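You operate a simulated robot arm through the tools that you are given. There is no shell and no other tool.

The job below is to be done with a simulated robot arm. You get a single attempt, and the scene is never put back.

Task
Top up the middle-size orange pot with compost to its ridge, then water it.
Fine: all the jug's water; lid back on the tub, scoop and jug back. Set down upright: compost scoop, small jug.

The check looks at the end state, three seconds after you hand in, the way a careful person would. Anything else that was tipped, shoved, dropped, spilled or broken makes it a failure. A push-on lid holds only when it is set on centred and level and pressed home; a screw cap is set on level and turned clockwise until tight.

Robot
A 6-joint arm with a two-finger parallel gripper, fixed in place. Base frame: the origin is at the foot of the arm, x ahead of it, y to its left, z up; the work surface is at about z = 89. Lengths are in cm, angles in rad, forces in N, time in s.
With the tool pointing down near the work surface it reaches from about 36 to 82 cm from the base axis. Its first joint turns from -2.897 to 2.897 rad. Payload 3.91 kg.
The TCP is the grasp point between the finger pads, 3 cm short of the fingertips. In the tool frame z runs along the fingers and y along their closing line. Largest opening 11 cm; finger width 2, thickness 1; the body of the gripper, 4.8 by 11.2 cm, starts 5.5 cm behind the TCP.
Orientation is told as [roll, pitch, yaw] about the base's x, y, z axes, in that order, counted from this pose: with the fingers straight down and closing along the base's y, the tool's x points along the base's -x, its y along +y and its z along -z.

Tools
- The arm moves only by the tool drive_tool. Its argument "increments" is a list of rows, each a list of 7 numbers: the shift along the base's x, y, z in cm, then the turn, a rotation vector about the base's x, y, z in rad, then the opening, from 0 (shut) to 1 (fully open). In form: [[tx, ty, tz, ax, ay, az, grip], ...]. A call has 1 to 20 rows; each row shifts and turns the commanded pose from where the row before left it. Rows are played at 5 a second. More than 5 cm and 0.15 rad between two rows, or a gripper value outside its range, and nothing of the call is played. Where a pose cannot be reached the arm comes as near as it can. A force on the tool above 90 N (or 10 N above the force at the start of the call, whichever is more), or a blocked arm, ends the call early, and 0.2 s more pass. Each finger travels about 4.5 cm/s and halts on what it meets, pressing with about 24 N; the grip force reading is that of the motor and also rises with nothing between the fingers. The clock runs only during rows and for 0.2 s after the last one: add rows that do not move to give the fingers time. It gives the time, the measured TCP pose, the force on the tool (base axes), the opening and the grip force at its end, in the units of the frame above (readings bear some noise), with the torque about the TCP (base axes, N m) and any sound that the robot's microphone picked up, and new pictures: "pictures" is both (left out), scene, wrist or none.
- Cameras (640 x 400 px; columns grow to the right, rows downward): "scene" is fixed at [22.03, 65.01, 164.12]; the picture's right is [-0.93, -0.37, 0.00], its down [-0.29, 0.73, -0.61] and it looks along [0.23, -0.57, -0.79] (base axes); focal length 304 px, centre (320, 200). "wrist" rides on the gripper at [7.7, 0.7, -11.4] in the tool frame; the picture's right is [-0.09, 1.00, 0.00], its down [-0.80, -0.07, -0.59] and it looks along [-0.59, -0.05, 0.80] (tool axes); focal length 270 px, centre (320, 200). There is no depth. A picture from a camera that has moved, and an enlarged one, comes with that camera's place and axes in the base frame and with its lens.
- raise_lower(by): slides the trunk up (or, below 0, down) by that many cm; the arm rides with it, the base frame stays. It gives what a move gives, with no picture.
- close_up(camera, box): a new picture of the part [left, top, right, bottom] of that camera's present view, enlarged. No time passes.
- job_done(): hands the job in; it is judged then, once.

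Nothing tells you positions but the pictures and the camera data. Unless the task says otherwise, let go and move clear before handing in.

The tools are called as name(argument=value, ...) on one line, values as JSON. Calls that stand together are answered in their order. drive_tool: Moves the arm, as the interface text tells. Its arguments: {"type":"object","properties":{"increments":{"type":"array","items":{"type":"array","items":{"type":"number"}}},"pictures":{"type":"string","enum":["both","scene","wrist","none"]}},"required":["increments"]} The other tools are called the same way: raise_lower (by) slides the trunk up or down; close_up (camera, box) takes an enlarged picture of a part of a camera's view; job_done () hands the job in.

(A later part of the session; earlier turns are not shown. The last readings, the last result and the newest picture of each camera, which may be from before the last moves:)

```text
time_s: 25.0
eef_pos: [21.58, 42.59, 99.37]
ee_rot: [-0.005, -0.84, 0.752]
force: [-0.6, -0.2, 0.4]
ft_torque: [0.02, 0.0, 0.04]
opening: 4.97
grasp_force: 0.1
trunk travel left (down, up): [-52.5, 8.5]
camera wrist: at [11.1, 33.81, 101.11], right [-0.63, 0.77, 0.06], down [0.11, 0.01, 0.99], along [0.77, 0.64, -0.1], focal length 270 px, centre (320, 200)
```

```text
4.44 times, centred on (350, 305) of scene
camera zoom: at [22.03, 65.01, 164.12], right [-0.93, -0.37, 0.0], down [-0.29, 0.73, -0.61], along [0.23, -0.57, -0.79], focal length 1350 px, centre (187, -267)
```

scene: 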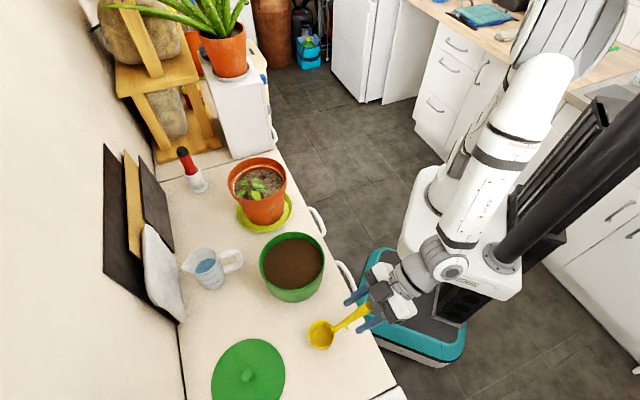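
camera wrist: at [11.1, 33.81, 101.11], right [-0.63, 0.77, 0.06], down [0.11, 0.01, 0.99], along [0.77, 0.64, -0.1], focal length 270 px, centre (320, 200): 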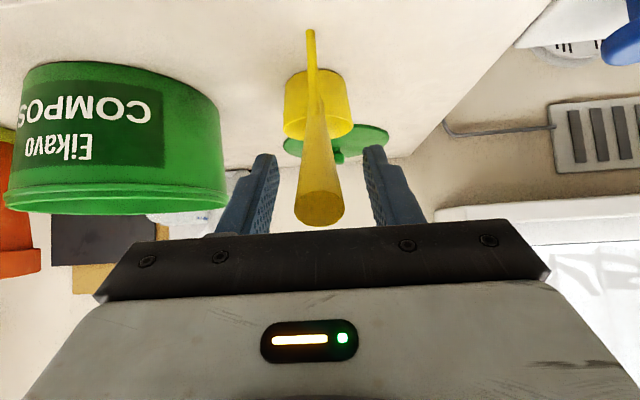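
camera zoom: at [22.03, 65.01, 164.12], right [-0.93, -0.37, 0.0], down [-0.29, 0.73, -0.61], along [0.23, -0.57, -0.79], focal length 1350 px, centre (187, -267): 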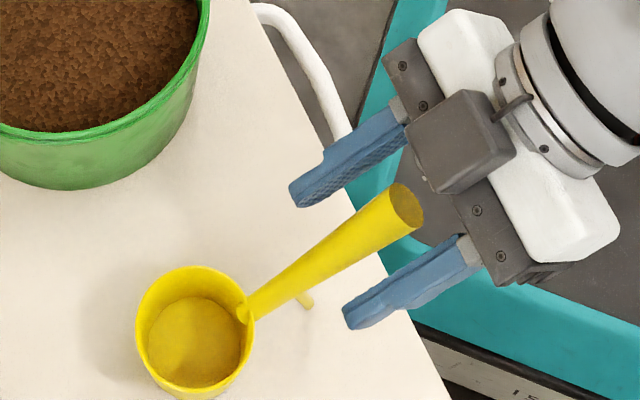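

The handle is centred between the pads. I'll close on it.

drive_tool(increments=[[0, 0, 0, 0, 0, 0, 0.3], [0, 0, 0, 0, 0, 0, 0.2], [0, 0, 0, 0, 0, 0, 0.0], [0, 0, 0, 0, 0, 0, 0.0], [0, 0, 0, 0, 0, 0, 0.0]], pictures="both")

close_up(camera="wrist", box=[200, 0, 440, 240])

close_up(camera="scene", box=[290, 260, 410, 350])

```text
time_s: 26.2
eef_pos: [21.55, 42.65, 99.29]
ee_rot: [-0.004, -0.84, 0.751]
force: [0.4, -0.1, 0.0]
ft_torque: [0.03, -0.05, -0.02]
opening: 2.23
grasp_force: 23.5
trunk travel left (down, up): [-52.5, 8.5]
camera wrist: at [11.09, 33.81, 101.12], right [-0.63, 0.77, 0.06], down [0.11, 0.01, 0.99], along [0.77, 0.64, -0.1], focal length 270 px, centre (320, 200)
```

scene: 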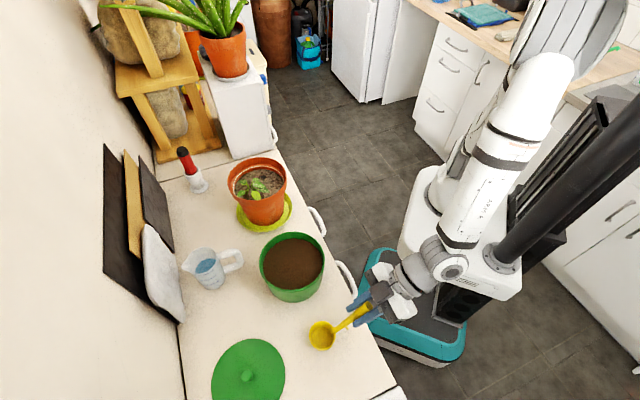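
wrist: 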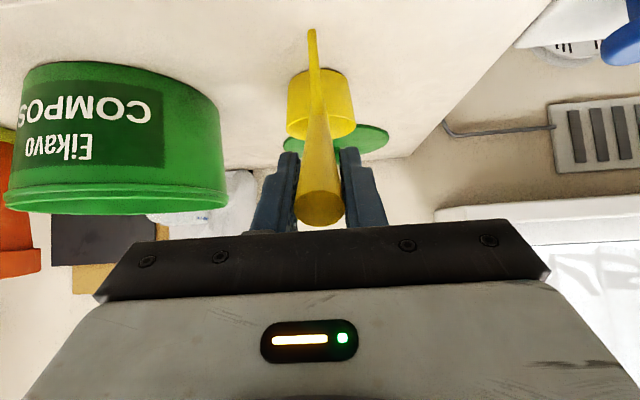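

```text
1.67 times, centred on (320, 120) of wrist
camera zoom: at [11.09, 33.81, 101.12], right [-0.63, 0.77, 0.06], down [0.11, 0.01, 0.99], along [0.77, 0.64, -0.1], focal length 450 px, centre (320, 333)
```

zoom: 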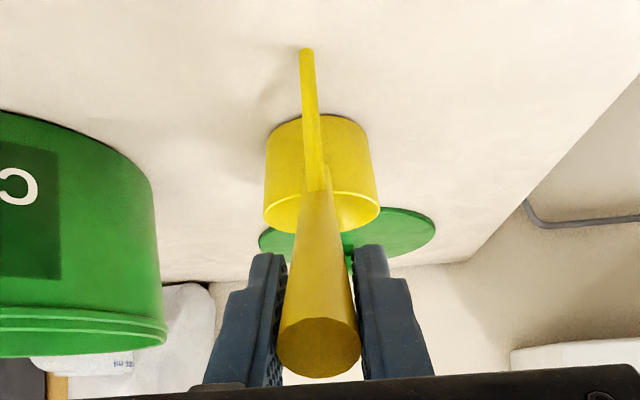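

```text
4.44 times, centred on (350, 305) of scene
camera zoom: at [22.03, 65.01, 164.12], right [-0.93, -0.37, 0.0], down [-0.29, 0.73, -0.61], along [0.23, -0.57, -0.79], focal length 1350 px, centre (187, -267)
```

zoom: 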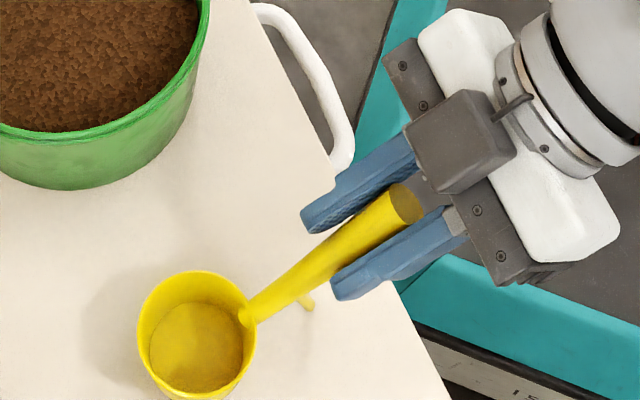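

The scoop handle is gripped (2.23 cm). I note this pose for the return and lift gently to check that it holds without pivoting.

drive_tool(increments=[[0, 0, 0.5, 0, 0, 0, 0], [0, 0, 1.0, 0, 0, 0, 0], [0, 0, 2, 0, 0, 0, 0], [0, 0, 3, 0, 0, 0, 0], [0, 0, 0, 0, 0, 0, 0]], pictures="both")

close_up(camera="wrist", box=[200, 0, 440, 240])

close_up(camera="scene", box=[290, 250, 410, 340])

```text
time_s: 27.4
eef_pos: [21.7, 42.61, 105.69]
ee_rot: [-0.004, -0.84, 0.75]
force: [-0.5, 0.7, -1.0]
ft_torque: [-0.02, 0.01, -0.01]
opening: 2.2
grasp_force: 24.6
trunk travel left (down, up): [-52.5, 8.5]
camera wrist: at [11.19, 33.86, 107.6], right [-0.63, 0.77, 0.06], down [0.11, 0.01, 0.99], along [0.77, 0.64, -0.1], focal length 270 px, centre (320, 200)
```

scene: 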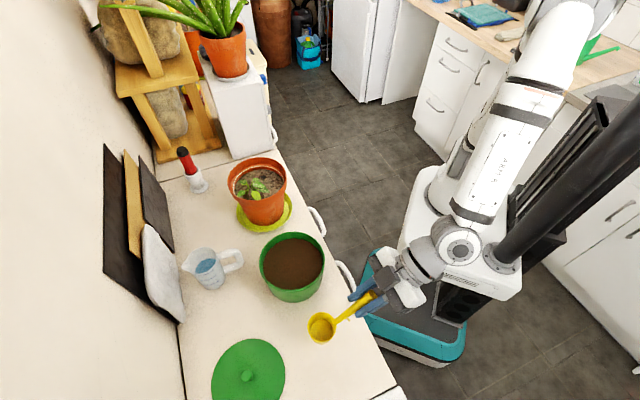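
wrist: 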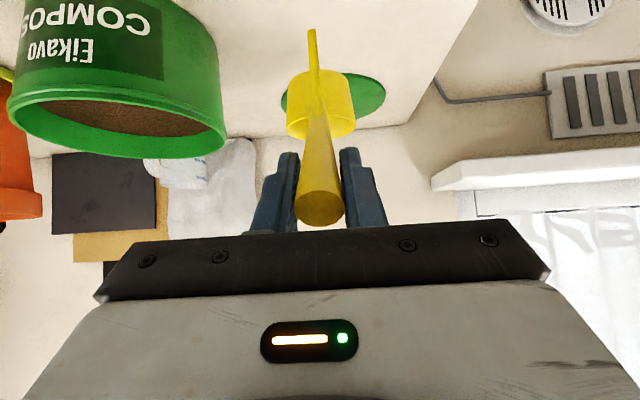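

```text
1.67 times, centred on (320, 120) of wrist
camera zoom: at [11.19, 33.86, 107.6], right [-0.63, 0.77, 0.06], down [0.11, 0.01, 0.99], along [0.77, 0.64, -0.1], focal length 450 px, centre (320, 333)
```

zoom: 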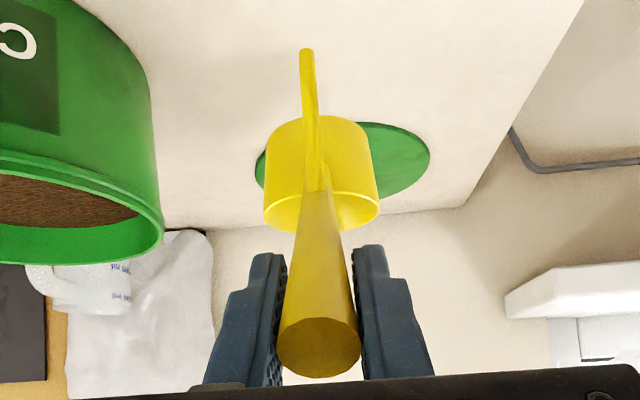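

```text
4.44 times, centred on (350, 295) of scene
camera zoom: at [22.03, 65.01, 164.12], right [-0.93, -0.37, 0.0], down [-0.29, 0.73, -0.61], along [0.23, -0.57, -0.79], focal length 1350 px, centre (187, -222)
```

zoom: 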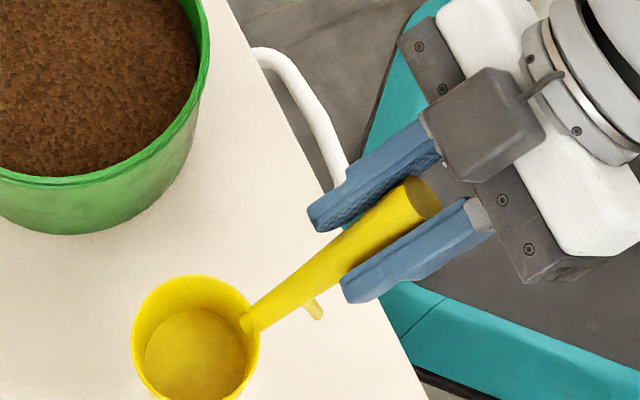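

The scoop is held rigidly. The cup rim centre is about 8.8 cm ahead of and 5.6 cm below the grasp point. I'll lift clear and bring the cup level over the tub.

drive_tool(increments=[[0, 0, 3.5, 0, 0, 0, 0], [0, 0, 3.5, 0, 0, 0, 0], [2.7, -2.2, 0.2, 0, 0, 0, 0], [2.7, -2.2, 0, 0, 0, 0, 0], [2.7, -2.2, 0, 0, 0, 0, 0], [2.7, -2.2, 0, 0, 0, 0, 0], [2.6, -2.2, 0, 0, 0, 0, 0], [0, 0, 0, 0, 0, 0, 0]], pictures="both")

close_up(camera="scene", box=[240, 200, 400, 320])

```text
time_s: 29.2
eef_pos: [35.18, 31.57, 113.01]
ee_rot: [-0.005, -0.84, 0.751]
force: [0.1, -0.5, -0.6]
ft_torque: [-0.07, 0.04, 0.0]
opening: 2.26
grasp_force: 24.2
trunk travel left (down, up): [-52.5, 8.5]
camera wrist: at [24.6, 22.84, 114.91], right [-0.63, 0.77, 0.06], down [0.11, 0.01, 0.99], along [0.77, 0.64, -0.1], focal length 270 px, centre (320, 200)
```

scene: 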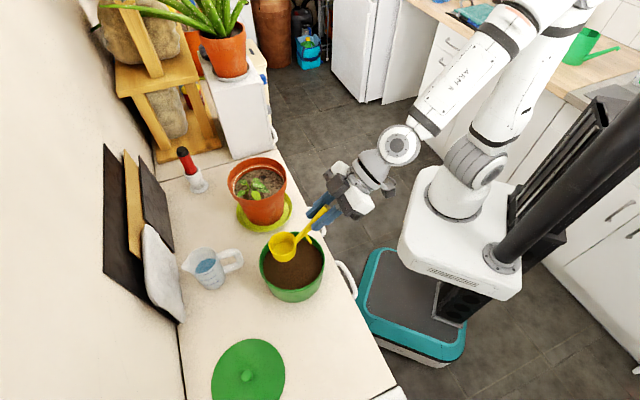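
wrist: 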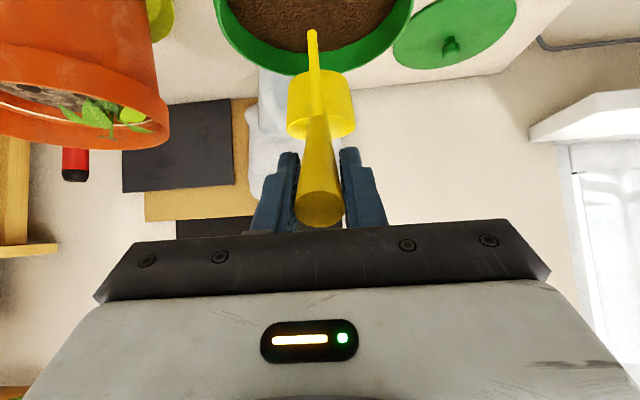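

```text
3.33 times, centred on (320, 260) of scene
camera zoom: at [22.03, 65.01, 164.12], right [-0.93, -0.37, 0.0], down [-0.29, 0.73, -0.61], along [0.23, -0.57, -0.79], focal length 1013 px, centre (320, 0)
```

zoom: 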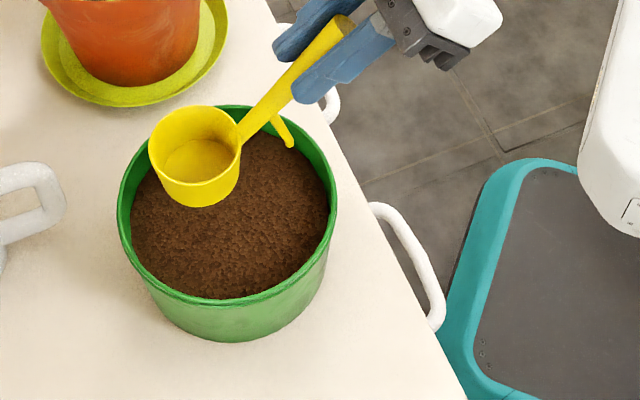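

The empty cup is over the tub and the compost sits about 2 cm below the rim. I'll tip the scoop nose-down by about 50° above the compost.

drive_tool(increments=[[0.87, 0.81, 0.8, -0.0992, 0.1065, 0, 0], [0.87, 0.81, 0.7, -0.0992, 0.1065, 0, 0], [0.87, 0.81, 0.6, -0.0992, 0.1065, 0, 0], [0.87, 0.81, 0.3, -0.0992, 0.1065, 0, 0], [0.87, 0.81, 0.1, -0.0992, 0.1065, 0, 0], [0.87, 0.81, 0, -0.0992, 0.1065, 0, 0], [0, 0, 0, 0, 0, 0, 0]], pictures="both")

close_up(camera="scene", box=[240, 200, 400, 320])

```text
time_s: 30.8
eef_pos: [40.43, 35.11, 115.05]
ee_rot: [-0.042, -0.067, 0.75]
force: [-0.4, 0.1, -0.8]
ft_torque: [-0.02, -0.02, -0.02]
opening: 2.23
grasp_force: 23.9
out of reach, approached as far as the arm can: row 1, 2
trunk travel left (down, up): [-52.5, 8.5]
camera wrist: at [33.51, 30.15, 125.84], right [-0.61, 0.79, -0.04], down [0.59, 0.48, 0.65], along [0.53, 0.38, -0.76], focal length 270 px, centre (320, 200)
```

scene: 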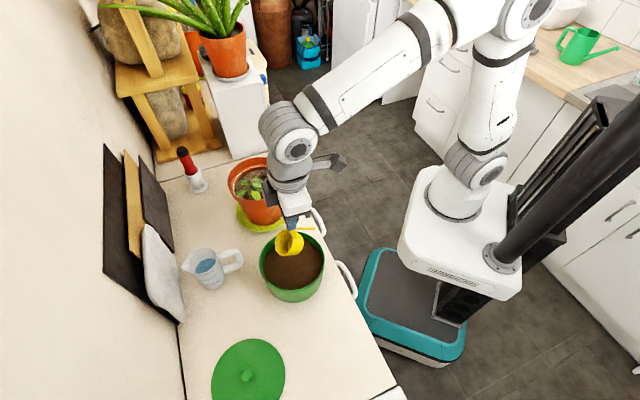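
wrist: 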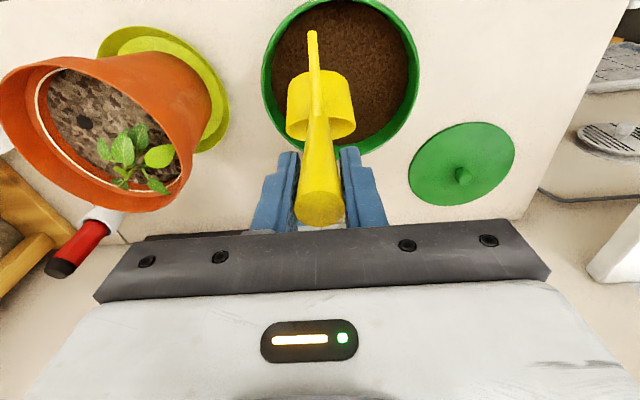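

```text
3.33 times, centred on (320, 260) of scene
camera zoom: at [22.03, 65.01, 164.12], right [-0.93, -0.37, 0.0], down [-0.29, 0.73, -0.61], along [0.23, -0.57, -0.79], focal length 1013 px, centre (320, 0)
```

zoom: 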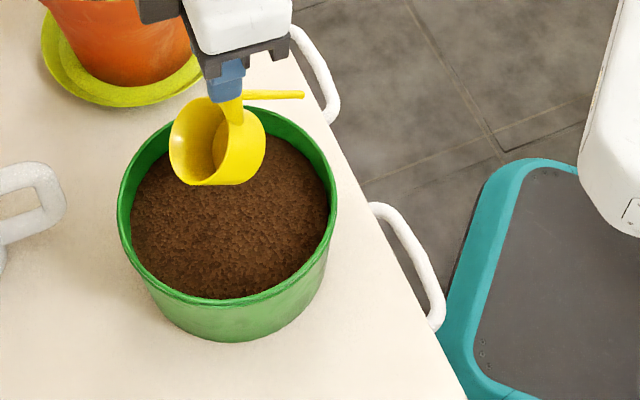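

The arm drifted slightly sideways, with two rows out of reach. I'll correct the orientation and recentre before digging.

drive_tool(increments=[[-0.13, 0.75, 0.2, -0.019, 0.051, 0, 0], [-0.14, 0.78, 0.2, -0.0185, 0.051, 0, 0], [0, 0, 0, 0, 0, 0, 0]], pictures="both")

close_up(camera="scene", box=[240, 200, 400, 320])

```text
time_s: 31.6
eef_pos: [40.2, 36.63, 115.42]
ee_rot: [0.001, 0.033, 0.747]
force: [-0.4, -0.4, -1.2]
ft_torque: [0.03, 0.0, -0.02]
opening: 2.24
grasp_force: 23.8
trunk travel left (down, up): [-52.5, 8.5]
camera wrist: at [34.37, 32.14, 127.05], right [-0.61, 0.79, 0.0], down [0.65, 0.51, 0.57], along [0.45, 0.35, -0.82], focal length 270 px, centre (320, 200)
```

scene: 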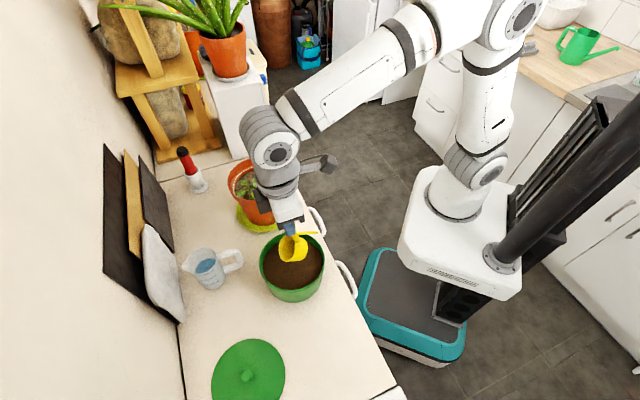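
wrist: 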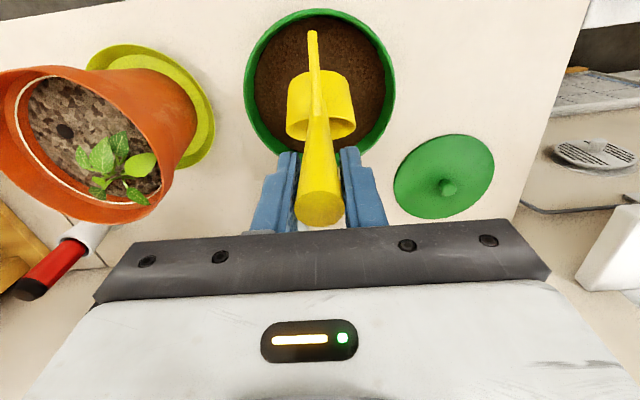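

```text
3.33 times, centred on (320, 260) of scene
camera zoom: at [22.03, 65.01, 164.12], right [-0.93, -0.37, 0.0], down [-0.29, 0.73, -0.61], along [0.23, -0.57, -0.79], focal length 1013 px, centre (320, 0)
```

zoom: 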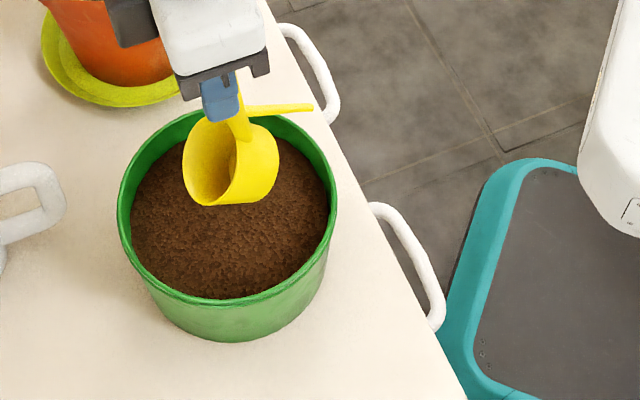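

Before digging I'll dry-run the levelling sweep above the compost to check that the arm follows it.

drive_tool(increments=[[-0.937, -0.873, -0.3, 0.0992, -0.1065, 0, 0], [-0.908, -0.846, -0.53, 0.0992, -0.1065, 0, 0], [-0.827, -0.771, -0.72, 0.0992, -0.1065, 0, 0], [-0.739, -0.689, -0.9, 0.0992, -0.1065, 0, 0], [-0.644, -0.6, -1.08, 0.0992, -0.1065, 0, 0], [-0.512, -0.477, -1.21, 0.0992, -0.1065, 0, 0], [0, 0, 0, 0, 0, 0, 0]], pictures="both")

```text
time_s: 33.2
eef_pos: [36.35, 32.36, 111.3]
ee_rot: [-0.034, -0.747, 0.745]
force: [-0.3, -0.8, -1.5]
ft_torque: [-0.05, 0.0, 0.02]
opening: 2.24
grasp_force: 24.1
out of reach, approached as far as the arm can: row 6
trunk travel left (down, up): [-52.5, 8.5]
camera wrist: at [25.8, 24.0, 114.41], right [-0.61, 0.79, 0.04], down [0.17, 0.09, 0.98], along [0.77, 0.61, -0.19], focal length 270 px, centre (320, 200)
```

scene: 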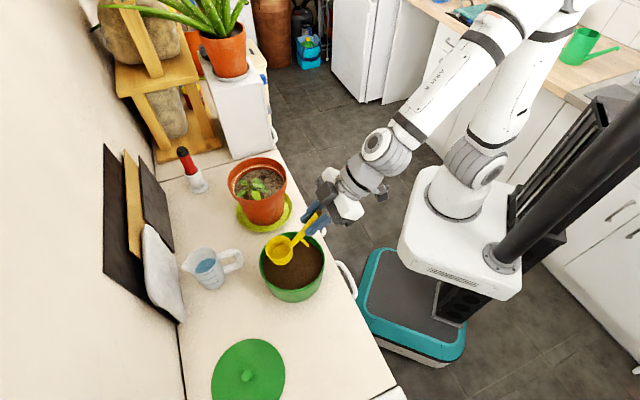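
wrist: 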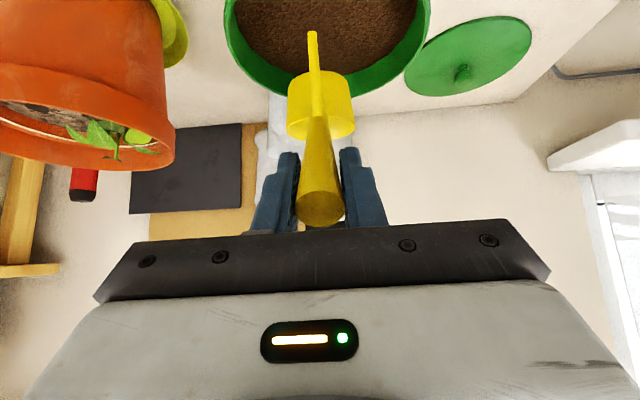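

The sweep hits a wrist singularity because the tool lines up with the forearm at this heading. I'll raise, bring the tool upright and turn the heading well out of the arm's plane, then retest.

drive_tool(increments=[[0, 0, 3, 0, 0, 0, 0], [0, 0, 3, 0, 0, 0, 0], [0.8, 0.7, 0.3, -0.0945, 0.1045, 0, 0], [0.8, 0.7, 0.3, -0.0992, 0.1065, 0, 0], [0.8, 0.7, 0.3, -0.0992, 0.1065, 0, 0], [0.8, 0.7, 0.3, -0.0992, 0.1065, 0, 0], [0.8, 0.7, 0.3, -0.0992, 0.1065, 0, 0], [0, 0, 0, 0, 0, 0.13, 0], [0, 0, 0, 0, 0, 0.13, 0], [0, 0, 0, 0, 0, 0.13, 0], [0, 0, 0, 0, 0, 0.13, 0], [0, 0, 0, 0, 0, 0.13, 0], [0, 0, 0, 0, 0, 0, 0]], pictures="both")

```text
time_s: 36.0
eef_pos: [40.48, 35.62, 118.72]
ee_rot: [-0.035, -0.023, 1.399]
force: [-0.1, 0.4, -0.6]
ft_torque: [0.01, 0.03, 0.0]
opening: 2.23
grasp_force: 24.1
trunk travel left (down, up): [-52.5, 8.5]
camera wrist: at [38.07, 27.93, 129.92], right [-0.97, 0.26, -0.03], down [0.18, 0.77, 0.62], along [0.18, 0.59, -0.79], focal length 270 px, centre (320, 200)
```

scene: 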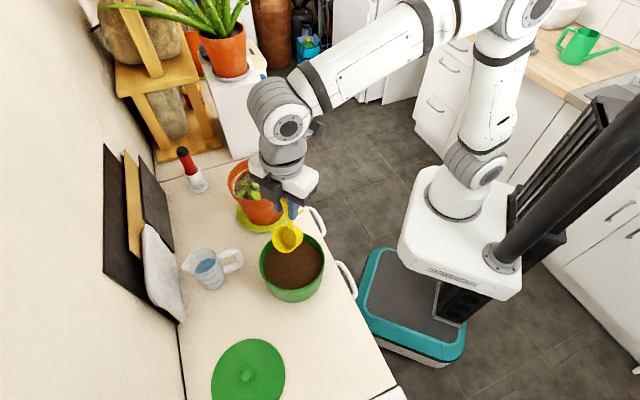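
wrist: 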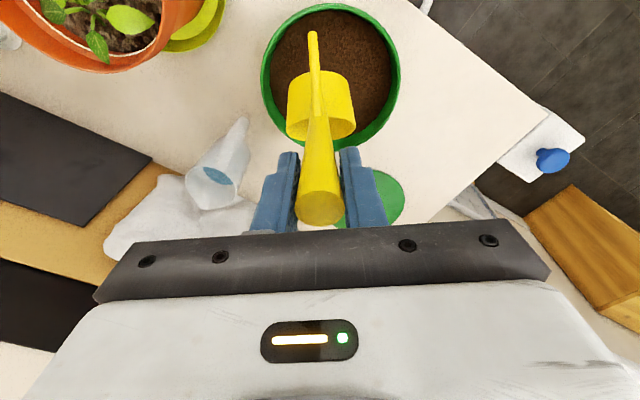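

drive_tool(increments=[[0, 0.5, -1, -0.049, 0.044, 0, 0], [-0.219, -1.261, -0.3, 0.1433, -0.0249, 0, 0], [-0.212, -1.221, -0.53, 0.1433, -0.0249, 0, 0], [-0.193, -1.113, -0.72, 0.1433, -0.0249, 0, 0], [-0.173, -0.995, -0.9, 0.1433, -0.0249, 0, 0], [-0.15, -0.867, -1.08, 0.1433, -0.0249, 0, 0], [-0.12, -0.69, -1.21, 0.1433, -0.0249, 0, 0], [0, 0, 0, 0, 0, 0, 0]], pictures="both")

```text
time_s: 37.8
eef_pos: [39.5, 30.02, 112.88]
ee_rot: [0.001, -0.841, 1.395]
force: [-0.3, 0.3, -1.3]
ft_torque: [-0.05, 0.05, 0.04]
opening: 2.23
grasp_force: 23.6
trunk travel left (down, up): [-52.5, 8.5]
camera wrist: at [36.44, 16.72, 114.72], right [-0.97, 0.23, 0.07], down [0.09, 0.08, 0.99], along [0.22, 0.97, -0.09], focal length 270 px, centre (320, 200)
```

scene: 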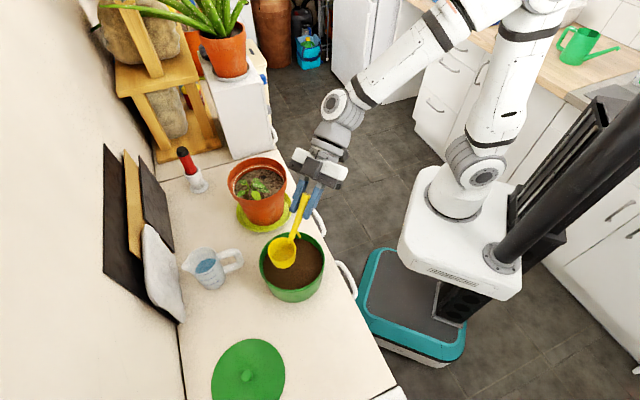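
wrist: 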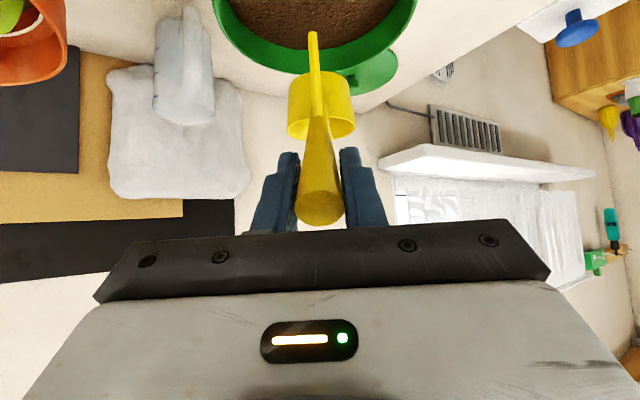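

The sweep works at this heading. Next I'll carry the empty scoop over the pot at a safe height and dry-run the dumping roll.

drive_tool(increments=[[1, -1.2, 3, 0, 0, 0, 0], [1.5, -1.8, 3, 0, 0, 0, 0], [2.6, -3.0, 1, 0, 0, 0, 0], [2.6, -3.0, 0, 0, 0, 0, 0], [2.6, -3.0, 0, 0, 0, 0, 0], [2.6, -3.0, 0, 0, 0, 0, 0], [2.6, -3.0, 0, 0, 0, 0, 0], [0, 0, 0, 0, 0, 0, 0]], pictures="both")

close_up(camera="scene", box=[200, 100, 360, 240])

```text
time_s: 39.6
eef_pos: [54.89, 11.83, 119.91]
ee_rot: [0.001, -0.842, 1.396]
force: [-0.7, -0.5, -1.3]
ft_torque: [-0.06, -0.01, 0.02]
opening: 2.22
grasp_force: 23.7
trunk travel left (down, up): [-52.5, 8.5]
camera wrist: at [51.85, -1.55, 121.63], right [-0.97, 0.23, 0.07], down [0.09, 0.08, 0.99], along [0.22, 0.97, -0.1], focal length 270 px, centre (320, 200)
```

scene: 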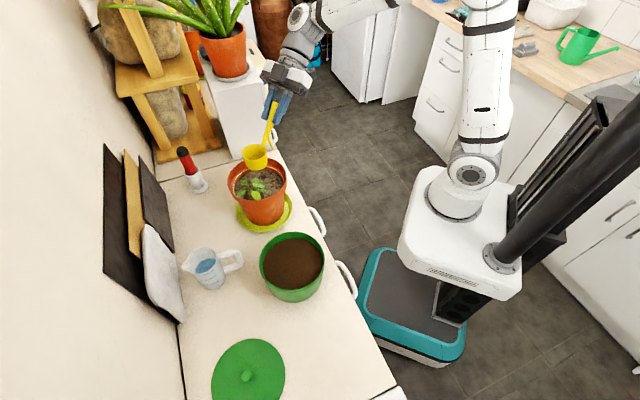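
wrist: 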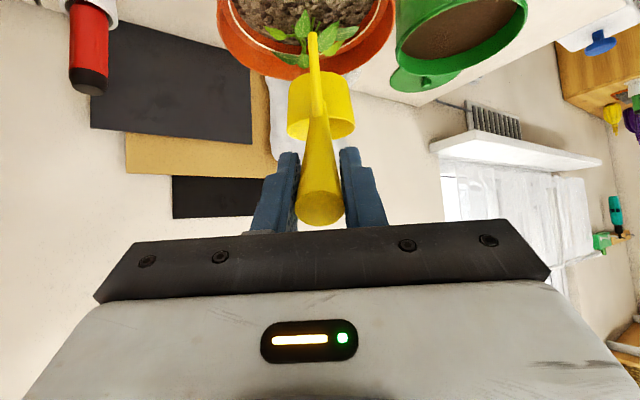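

```text
2.86 times, centred on (280, 170) of scene
camera zoom: at [22.03, 65.01, 164.12], right [-0.93, -0.37, 0.0], down [-0.29, 0.73, -0.61], along [0.23, -0.57, -0.79], focal length 868 px, centre (434, 286)
```

zoom: 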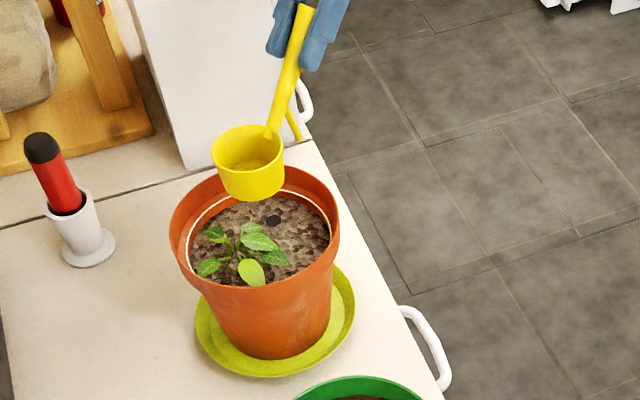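

The scoop is over the pot and everything is clear. Dry-run: flatten the tool and roll about its axis.

drive_tool(increments=[[0, 0, 0, 0.1162, -0.0205, 0, 0], [0, 0, 0, 0.1162, -0.0205, 0, 0], [0, 0, 0, 0.1162, -0.0205, 0, 0], [0, 0, 0, 0.1162, -0.0205, 0, 0], [0, 0, 0, 0.0252, 0.1427, -0.0389, 0], [0, 0, 0, 0.0252, 0.1427, -0.0389, 0], [0, 0, 0, 0.0252, 0.1427, -0.0389, 0], [0, 0, 0, 0.0252, 0.1427, -0.0389, 0], [0, 0, 0, 0.0252, 0.1427, -0.0389, 0], [0, 0, 0, 0.0252, 0.1427, -0.0389, 0], [0, 0, 0, 0.0252, 0.1427, -0.0389, 0], [0, 0, 0, 0.0252, 0.1427, -0.0389, 0], [0, 0, 0, 0, 0, 0, 0]], pictures="both")

```text
time_s: 42.4
eef_pos: [55.03, 12.02, 120.02]
ee_rot: [1.294, -0.357, -0.078]
force: [-0.5, 0.4, -0.8]
ft_torque: [-0.11, 0.01, 0.01]
opening: 2.22
grasp_force: 23.9
trunk travel left (down, up): [-52.5, 8.5]
camera wrist: at [45.59, 1.9, 120.85], right [-0.23, 0.29, 0.93], down [0.67, -0.65, 0.37], along [0.71, 0.7, -0.05], focal length 270 px, centre (320, 200)
```

scene: 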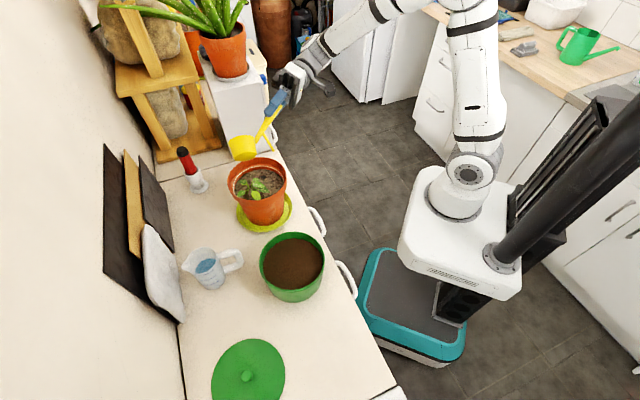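
wrist: 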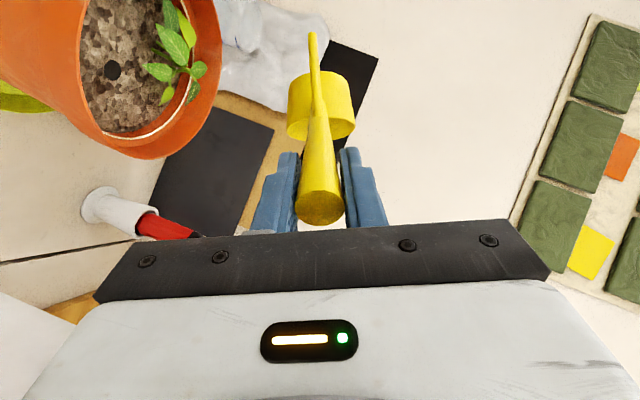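

The roll is smooth so far at about 69°. Continuing it to see how far the wrist can go.

drive_tool(increments=[[0, 0, 0, 0.0252, 0.1427, -0.0389, 0], [0, 0, 0, 0.0252, 0.1427, -0.0389, 0], [0, 0, 0, 0.0252, 0.1427, -0.0389, 0], [0, 0, 0, 0.0252, 0.1427, -0.0389, 0], [0, 0, 0, 0.0252, 0.1427, -0.0389, 0], [0, 0, 0, 0.0252, 0.1427, -0.0389, 0], [0, 0, 0, 0.0252, 0.1427, -0.0389, 0], [0, 0, 0, 0.0252, 0.1427, -0.0389, 0], [0, 0, 0, 0.0252, 0.1427, -0.0389, 0], [0, 0, 0, 0.0252, 0.1427, -0.0389, 0], [0, 0, 0, 0, 0, 0, 0]], pictures="both")

close_up(camera="scene", box=[200, 60, 360, 200])

```text
time_s: 44.8
eef_pos: [55.05, 11.98, 120.2]
ee_rot: [0.998, 1.064, -0.69]
force: [-0.2, -0.2, 0.0]
ft_torque: [-0.12, 0.0, -0.04]
opening: 2.25
grasp_force: 24.4
trunk travel left (down, up): [-52.5, 8.5]
camera wrist: at [50.74, 3.4, 129.96], right [0.94, -0.08, 0.33], down [0.14, -0.81, -0.57], along [0.31, 0.58, -0.75], focal length 270 px, centre (320, 200)
```

scene: 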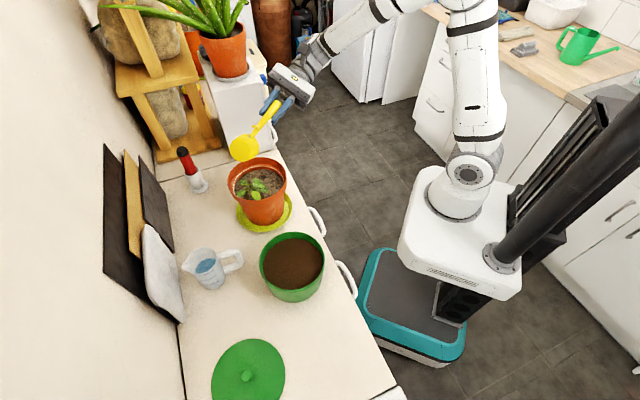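
wrist: 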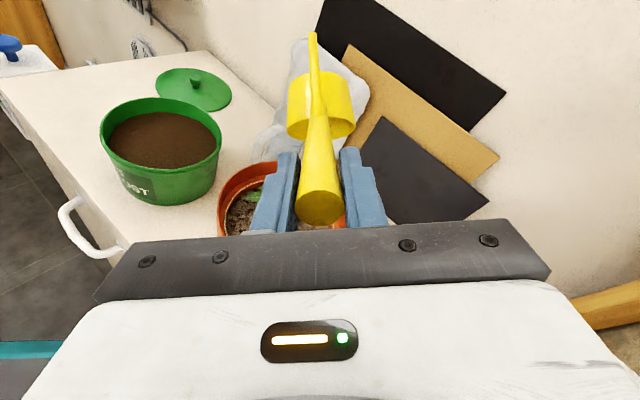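

```text
2.86 times, centred on (280, 130) of scene
camera zoom: at [22.03, 65.01, 164.12], right [-0.93, -0.37, 0.0], down [-0.29, 0.73, -0.61], along [0.23, -0.57, -0.79], focal length 868 px, centre (434, 400)
```

zoom: 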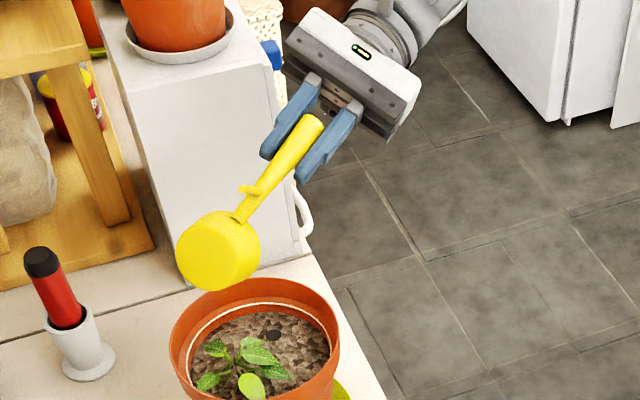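

Rolled about 155° and still within reach, so dumping is feasible. I'll test finishing the roll with the tool horizontal so the mouth faces further down.

drive_tool(increments=[[0, 0, 0, 0.0252, 0.1427, -0.0389, 0], [0, 0, 0, 0.0252, 0.1427, -0.0389, 0], [0, 0, 0, 0.0252, 0.1427, -0.0389, 0], [0, 0, 0, 0.128, -0.0226, 0, 0], [0, 0, 0, 0.128, -0.0226, 0, 0], [0, 0, 0, 0.1, -0.018, 0, 0], [0, 0, 0, 0, 0, 0, 0]], pictures="both")

close_up(camera="scene", box=[200, 60, 360, 200])

```text
time_s: 46.4
eef_pos: [54.88, 11.9, 120.14]
ee_rot: [-3.026, 1.474, 1.512]
force: [0.5, -0.4, -1.6]
ft_torque: [-0.1, 0.03, 0.01]
opening: 2.22
grasp_force: 23.6
trunk travel left (down, up): [-52.5, 8.5]
camera wrist: at [53.54, -0.17, 126.55], right [0.98, -0.16, -0.1], down [-0.17, -0.49, -0.85], along [0.09, 0.85, -0.51], focal length 270 px, centre (320, 200)
```

scene: 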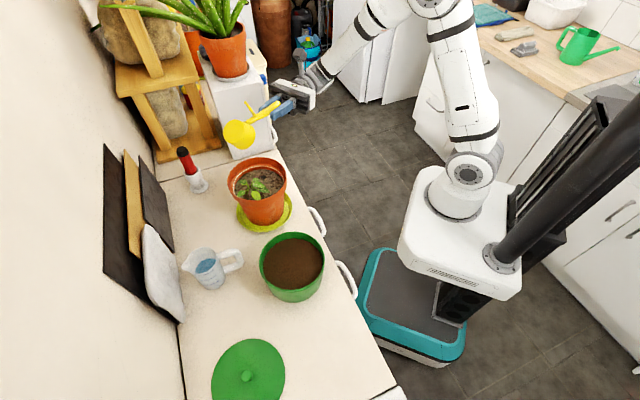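
wrist: 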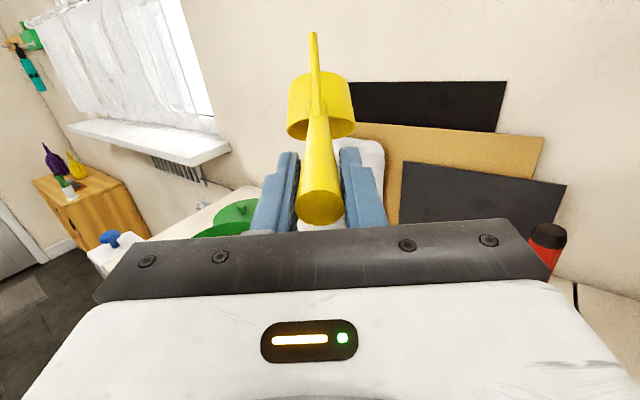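

```text
2.86 times, centred on (280, 130) of scene
camera zoom: at [22.03, 65.01, 164.12], right [-0.93, -0.37, 0.0], down [-0.29, 0.73, -0.61], along [0.23, -0.57, -0.79], focal length 868 px, centre (434, 400)
```

zoom: 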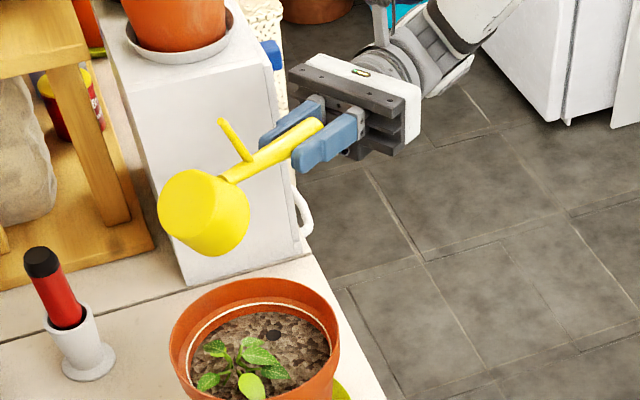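

The full inverted pose is reachable, so the dump motion is proven. I'll undo the roll and return to level above the pot.

drive_tool(increments=[[0, 0, 0, -0.128, 0.0226, 0, 0], [0, 0, 0, -0.128, 0.0226, 0, 0], [0, 0, 0, -0.1, 0.018, 0, 0], [0, 0, 0, -0.0252, -0.1427, 0.0389, 0], [0, 0, 0, -0.0252, -0.1427, 0.0389, 0], [0, 0, 0, -0.0252, -0.1427, 0.0389, 0], [0, 0, 0, -0.0252, -0.1427, 0.0389, 0], [0, 0, 0, -0.0252, -0.1427, 0.0389, 0], [0, 0, 0, -0.0252, -0.1427, 0.0389, 0], [0, 0, 0, -0.0252, -0.1427, 0.0389, 0], [0, 0, 0, -0.0252, -0.1427, 0.0389, 0], [0, 0, 0, -0.0252, -0.1427, 0.0389, 0], [0, 0, 0, -0.0252, -0.1427, 0.0389, 0], [0, 0, 0, -0.0252, -0.1427, 0.0389, 0], [0, 0, 0, -0.0252, -0.1427, 0.0389, 0], [0, 0, 0, -0.0252, -0.1427, 0.0389, 0], [0, 0, 0, -0.0252, -0.1427, 0.0389, 0], [0, 0, 0, -0.0252, -0.1427, 0.0389, 0], [0, 0, 0, -0.0252, -0.1427, 0.0389, 0], [0, 0, 0, -0.0252, -0.1427, 0.0389, 0]], pictures="none")

drive_tool(increments=[[0, 0, 0, -0.0252, -0.1427, 0.0389, 0], [0, 0, 0, -0.0252, -0.1427, 0.0389, 0], [0, 0, 0, -0.0252, -0.1427, 0.0389, 0], [0, 0, 0, -0.0252, -0.1427, 0.0389, 0], [0, 0, 0, -0.1162, 0.0205, 0, 0], [0, 0, 0, -0.1162, 0.0205, 0, 0], [0, 0, 0, -0.1162, 0.0205, 0, 0], [0, 0, 0, -0.1162, 0.0205, 0, 0], [0, 0, 0, 0, 0, 0, 0]], pictures="both")

```text
time_s: 50.6
eef_pos: [54.75, 12.0, 120.04]
ee_rot: [1.133, -0.924, 0.183]
force: [-0.2, 0.2, -0.7]
ft_torque: [-0.08, 0.01, -0.01]
opening: 2.21
grasp_force: 24.4
trunk travel left (down, up): [-52.5, 8.5]
```

```text
time_s: 52.6
eef_pos: [54.85, 11.98, 120.05]
ee_rot: [0.001, -0.839, 1.396]
force: [0.0, 0.0, -0.6]
ft_torque: [-0.06, 0.04, -0.01]
opening: 2.23
grasp_force: 24.3
trunk travel left (down, up): [-52.5, 8.5]
camera wrist: at [51.88, -1.35, 121.86], right [-0.97, 0.23, 0.07], down [0.09, 0.08, 0.99], along [0.22, 0.97, -0.1], focal length 270 px, centre (320, 200)
```

scene: 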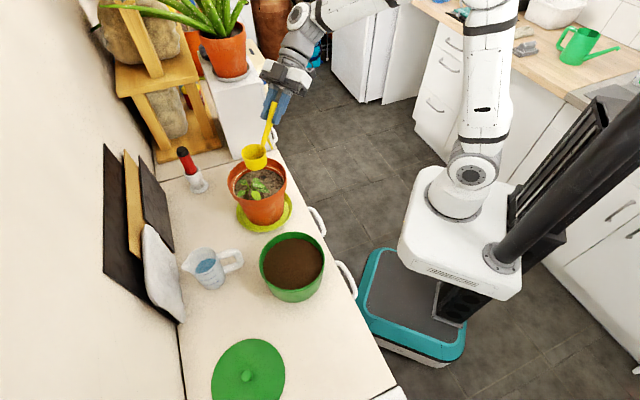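
wrist: 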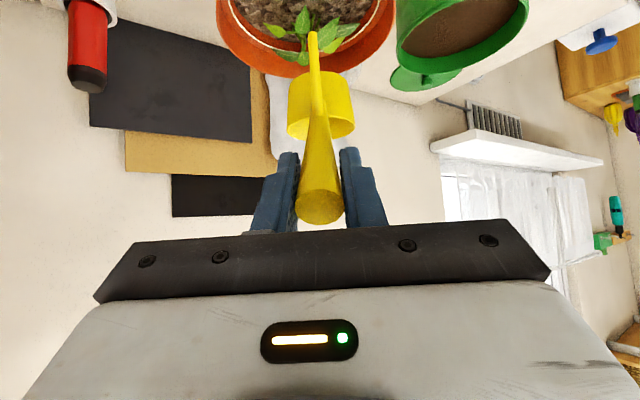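

Back level with the grip unchanged. Now I'll return over the tub and tip nose-down for the real dig.

drive_tool(increments=[[-2.29, 2.47, 0, 0, 0, 0, 0], [-2.29, 2.47, 0, 0, 0, 0, 0], [-2.29, 2.47, 0, 0, 0, 0, 0], [-2.29, 2.47, -0.5, 0, 0, 0, 0], [-2.29, 2.47, -2, 0, 0, 0, 0], [-2.3, 2.48, -2.3, 0, 0, 0, 0], [-2.3, 2.48, -2.2, 0, 0, 0, 0], [0.157, 0.887, 0.98, -0.1433, 0.0253, 0, 0], [0.188, 1.064, 0.85, -0.1433, 0.0253, 0, 0], [0.211, 1.193, 0.67, -0.1433, 0.0253, 0, 0], [0.231, 1.308, 0.49, -0.1433, 0.0253, 0, 0], [0.25, 1.413, 0.3, -0.1433, 0.0253, 0, 0], [0.257, 1.454, 0.07, -0.1433, 0.0253, 0, 0], [0, 0, 0, 0, 0, 0, 0]], pictures="both")

close_up(camera="scene", box=[230, 190, 390, 310])

close_up(camera="wrist", box=[220, 0, 460, 160])

```text
time_s: 55.6
eef_pos: [40.3, 36.51, 116.55]
ee_rot: [0.001, 0.033, 1.394]
force: [0.4, 0.1, -1.4]
ft_torque: [0.0, -0.05, -0.05]
opening: 2.25
grasp_force: 24.0
trunk travel left (down, up): [-52.5, 8.5]
camera wrist: at [38.25, 29.41, 128.1], right [-0.97, 0.26, 0.0], down [0.21, 0.8, 0.57], along [0.15, 0.55, -0.82], focal length 270 px, centre (320, 200)
```

scene: 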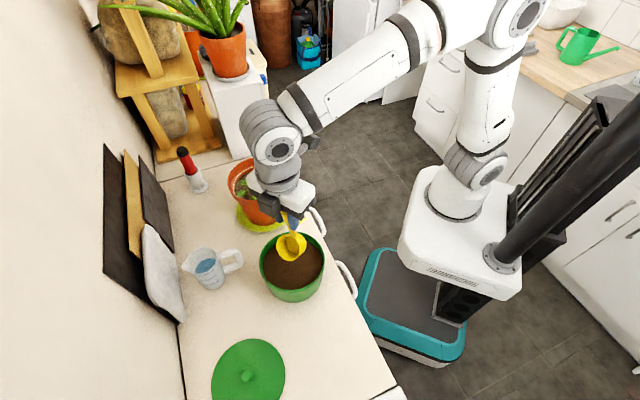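
wrist: 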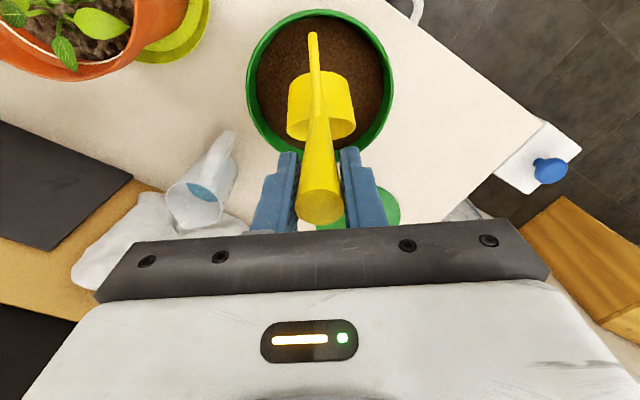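

```text
3.33 times, centred on (310, 250) of scene
camera zoom: at [22.03, 65.01, 164.12], right [-0.93, -0.37, 0.0], down [-0.29, 0.73, -0.61], along [0.23, -0.57, -0.79], focal length 1013 px, centre (353, 33)
```

zoom: 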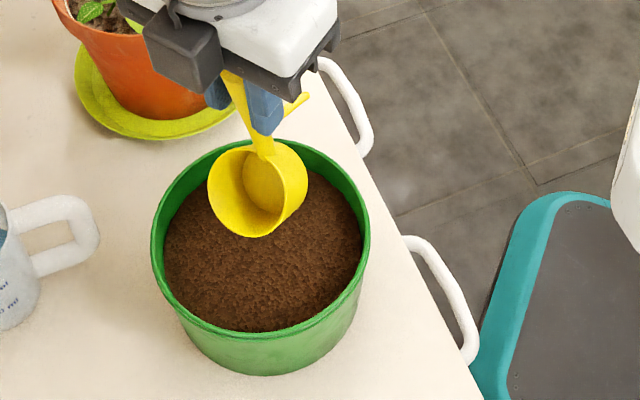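

```text
2.50 times, centred on (340, 80) of wrist
camera zoom: at [38.25, 29.41, 128.1], right [-0.97, 0.26, 0.0], down [0.21, 0.8, 0.57], along [0.15, 0.55, -0.82], focal length 676 px, centre (270, 500)
```

zoom: 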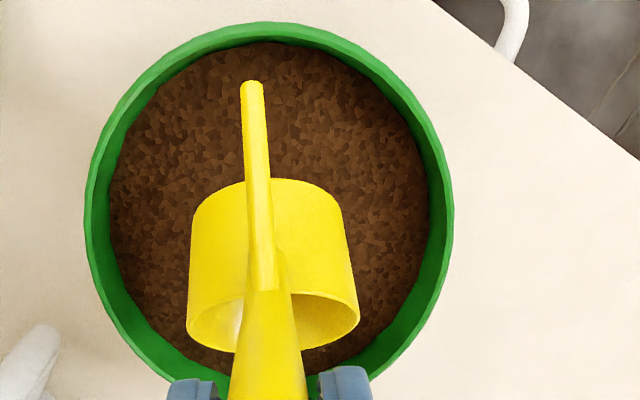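

Aligned inside the tub. I'll lower until the cup starts entering the compost and watch the force.

drive_tool(increments=[[0.05, 0.3, -2.5, 0, 0, 0, 0], [0, 0, -2, 0, 0, 0, 0], [0, 0, -1, 0, 0, 0, 0], [0, 0, -1, 0, 0, 0, 0], [0, 0, -0.5, 0, 0, 0, 0], [0, 0, 0, 0, 0, 0, 0]], pictures="both")

close_up(camera="scene", box=[230, 190, 390, 310])

```text
time_s: 57.0
eef_pos: [40.2, 36.66, 109.5]
ee_rot: [0.001, 0.032, 1.396]
force: [-0.9, 0.2, -0.7]
ft_torque: [0.01, 0.02, -0.01]
opening: 2.23
grasp_force: 23.6
trunk travel left (down, up): [-52.5, 8.5]
camera wrist: at [38.31, 29.72, 121.06], right [-0.97, 0.26, 0.0], down [0.21, 0.79, 0.57], along [0.15, 0.55, -0.82], focal length 270 px, centre (320, 200)
```

scene: 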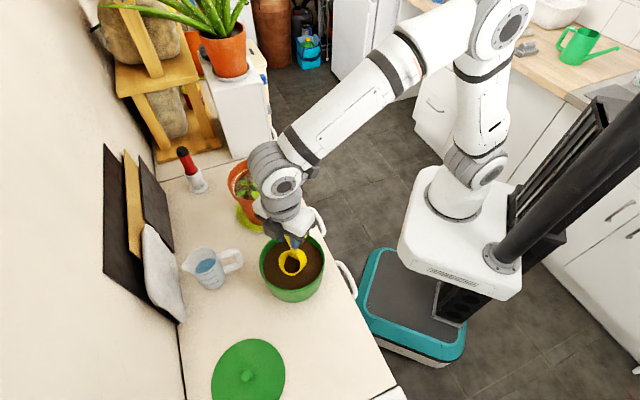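
wrist: 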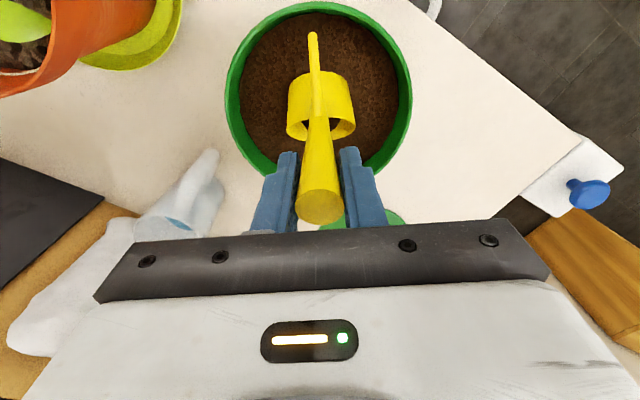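

```text
3.33 times, centred on (310, 250) of scene
camera zoom: at [22.03, 65.01, 164.12], right [-0.93, -0.37, 0.0], down [-0.29, 0.73, -0.61], along [0.23, -0.57, -0.79], focal length 1013 px, centre (353, 33)
```

zoom: 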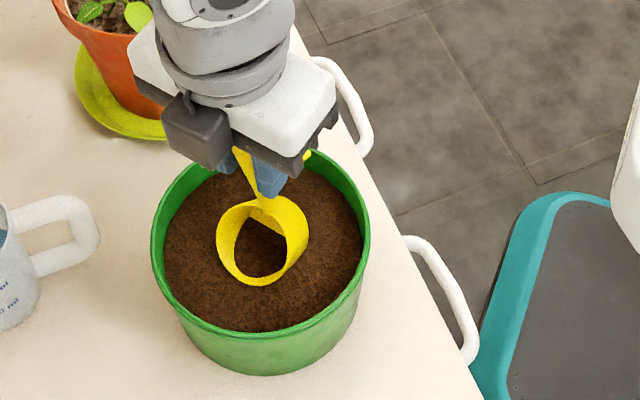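

The scoop enters the compost with almost no resistance. I'll go a little deeper, then sweep forward while levelling the cup.

drive_tool(increments=[[0, 0, -1, 0, 0, 0, 0], [0, 0, -1, 0, 0, 0, 0], [0, 0, -1, 0, 0, 0, 0], [-0.219, -1.261, -0.5, 0.1433, -0.0253, 0, 0], [-0.212, -1.221, -0.73, 0.1433, -0.0253, 0, 0], [-0.193, -1.113, -0.92, 0.1433, -0.0253, 0, 0], [-0.173, -0.995, -1.1, 0.1433, -0.0253, 0, 0], [-0.15, -0.867, -1.28, 0.1433, -0.0253, 0, 0], [-0.12, -0.69, -1.41, 0.1433, -0.0253, 0, 0], [0, 0, 0, 0, 0, 0, 0]], pictures="both")

close_up(camera="scene", box=[230, 190, 390, 310])

```text
time_s: 59.2
eef_pos: [38.91, 30.69, 100.59]
ee_rot: [0.003, -0.842, 1.396]
force: [0.0, 0.3, -0.9]
ft_torque: [-0.07, -0.01, -0.02]
opening: 2.21
grasp_force: 23.9
trunk travel left (down, up): [-52.5, 8.5]
camera wrist: at [35.96, 17.37, 102.35], right [-0.97, 0.23, 0.07], down [0.09, 0.08, 0.99], along [0.22, 0.97, -0.09], focal length 270 px, centre (320, 200)
```

scene: 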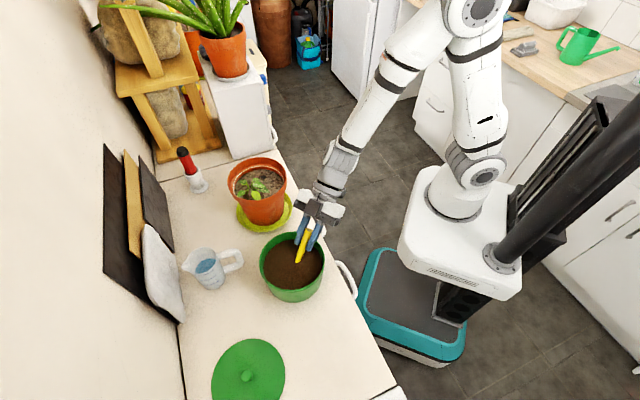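
wrist: 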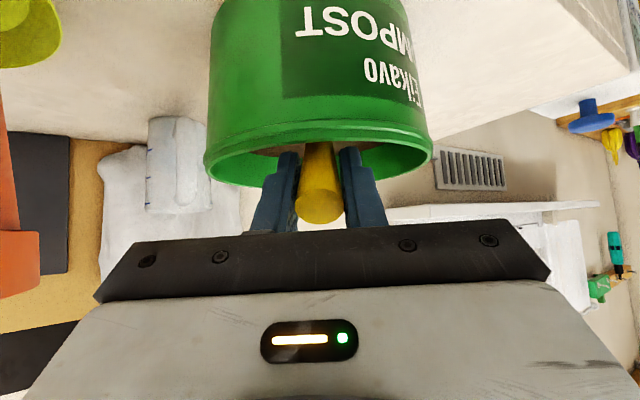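

```text
3.33 times, centred on (310, 250) of scene
camera zoom: at [22.03, 65.01, 164.12], right [-0.93, -0.37, 0.0], down [-0.29, 0.73, -0.61], along [0.23, -0.57, -0.79], focal length 1013 px, centre (353, 33)
```

zoom: 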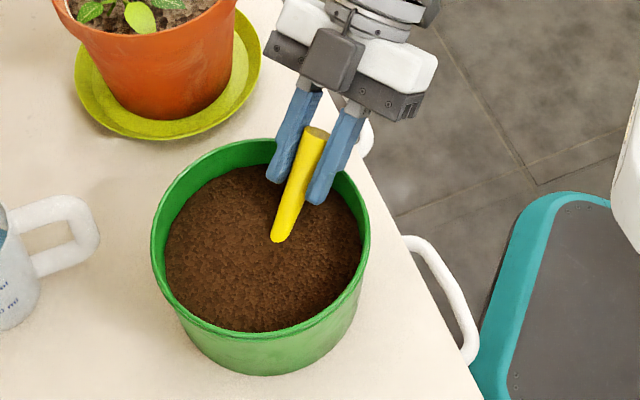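

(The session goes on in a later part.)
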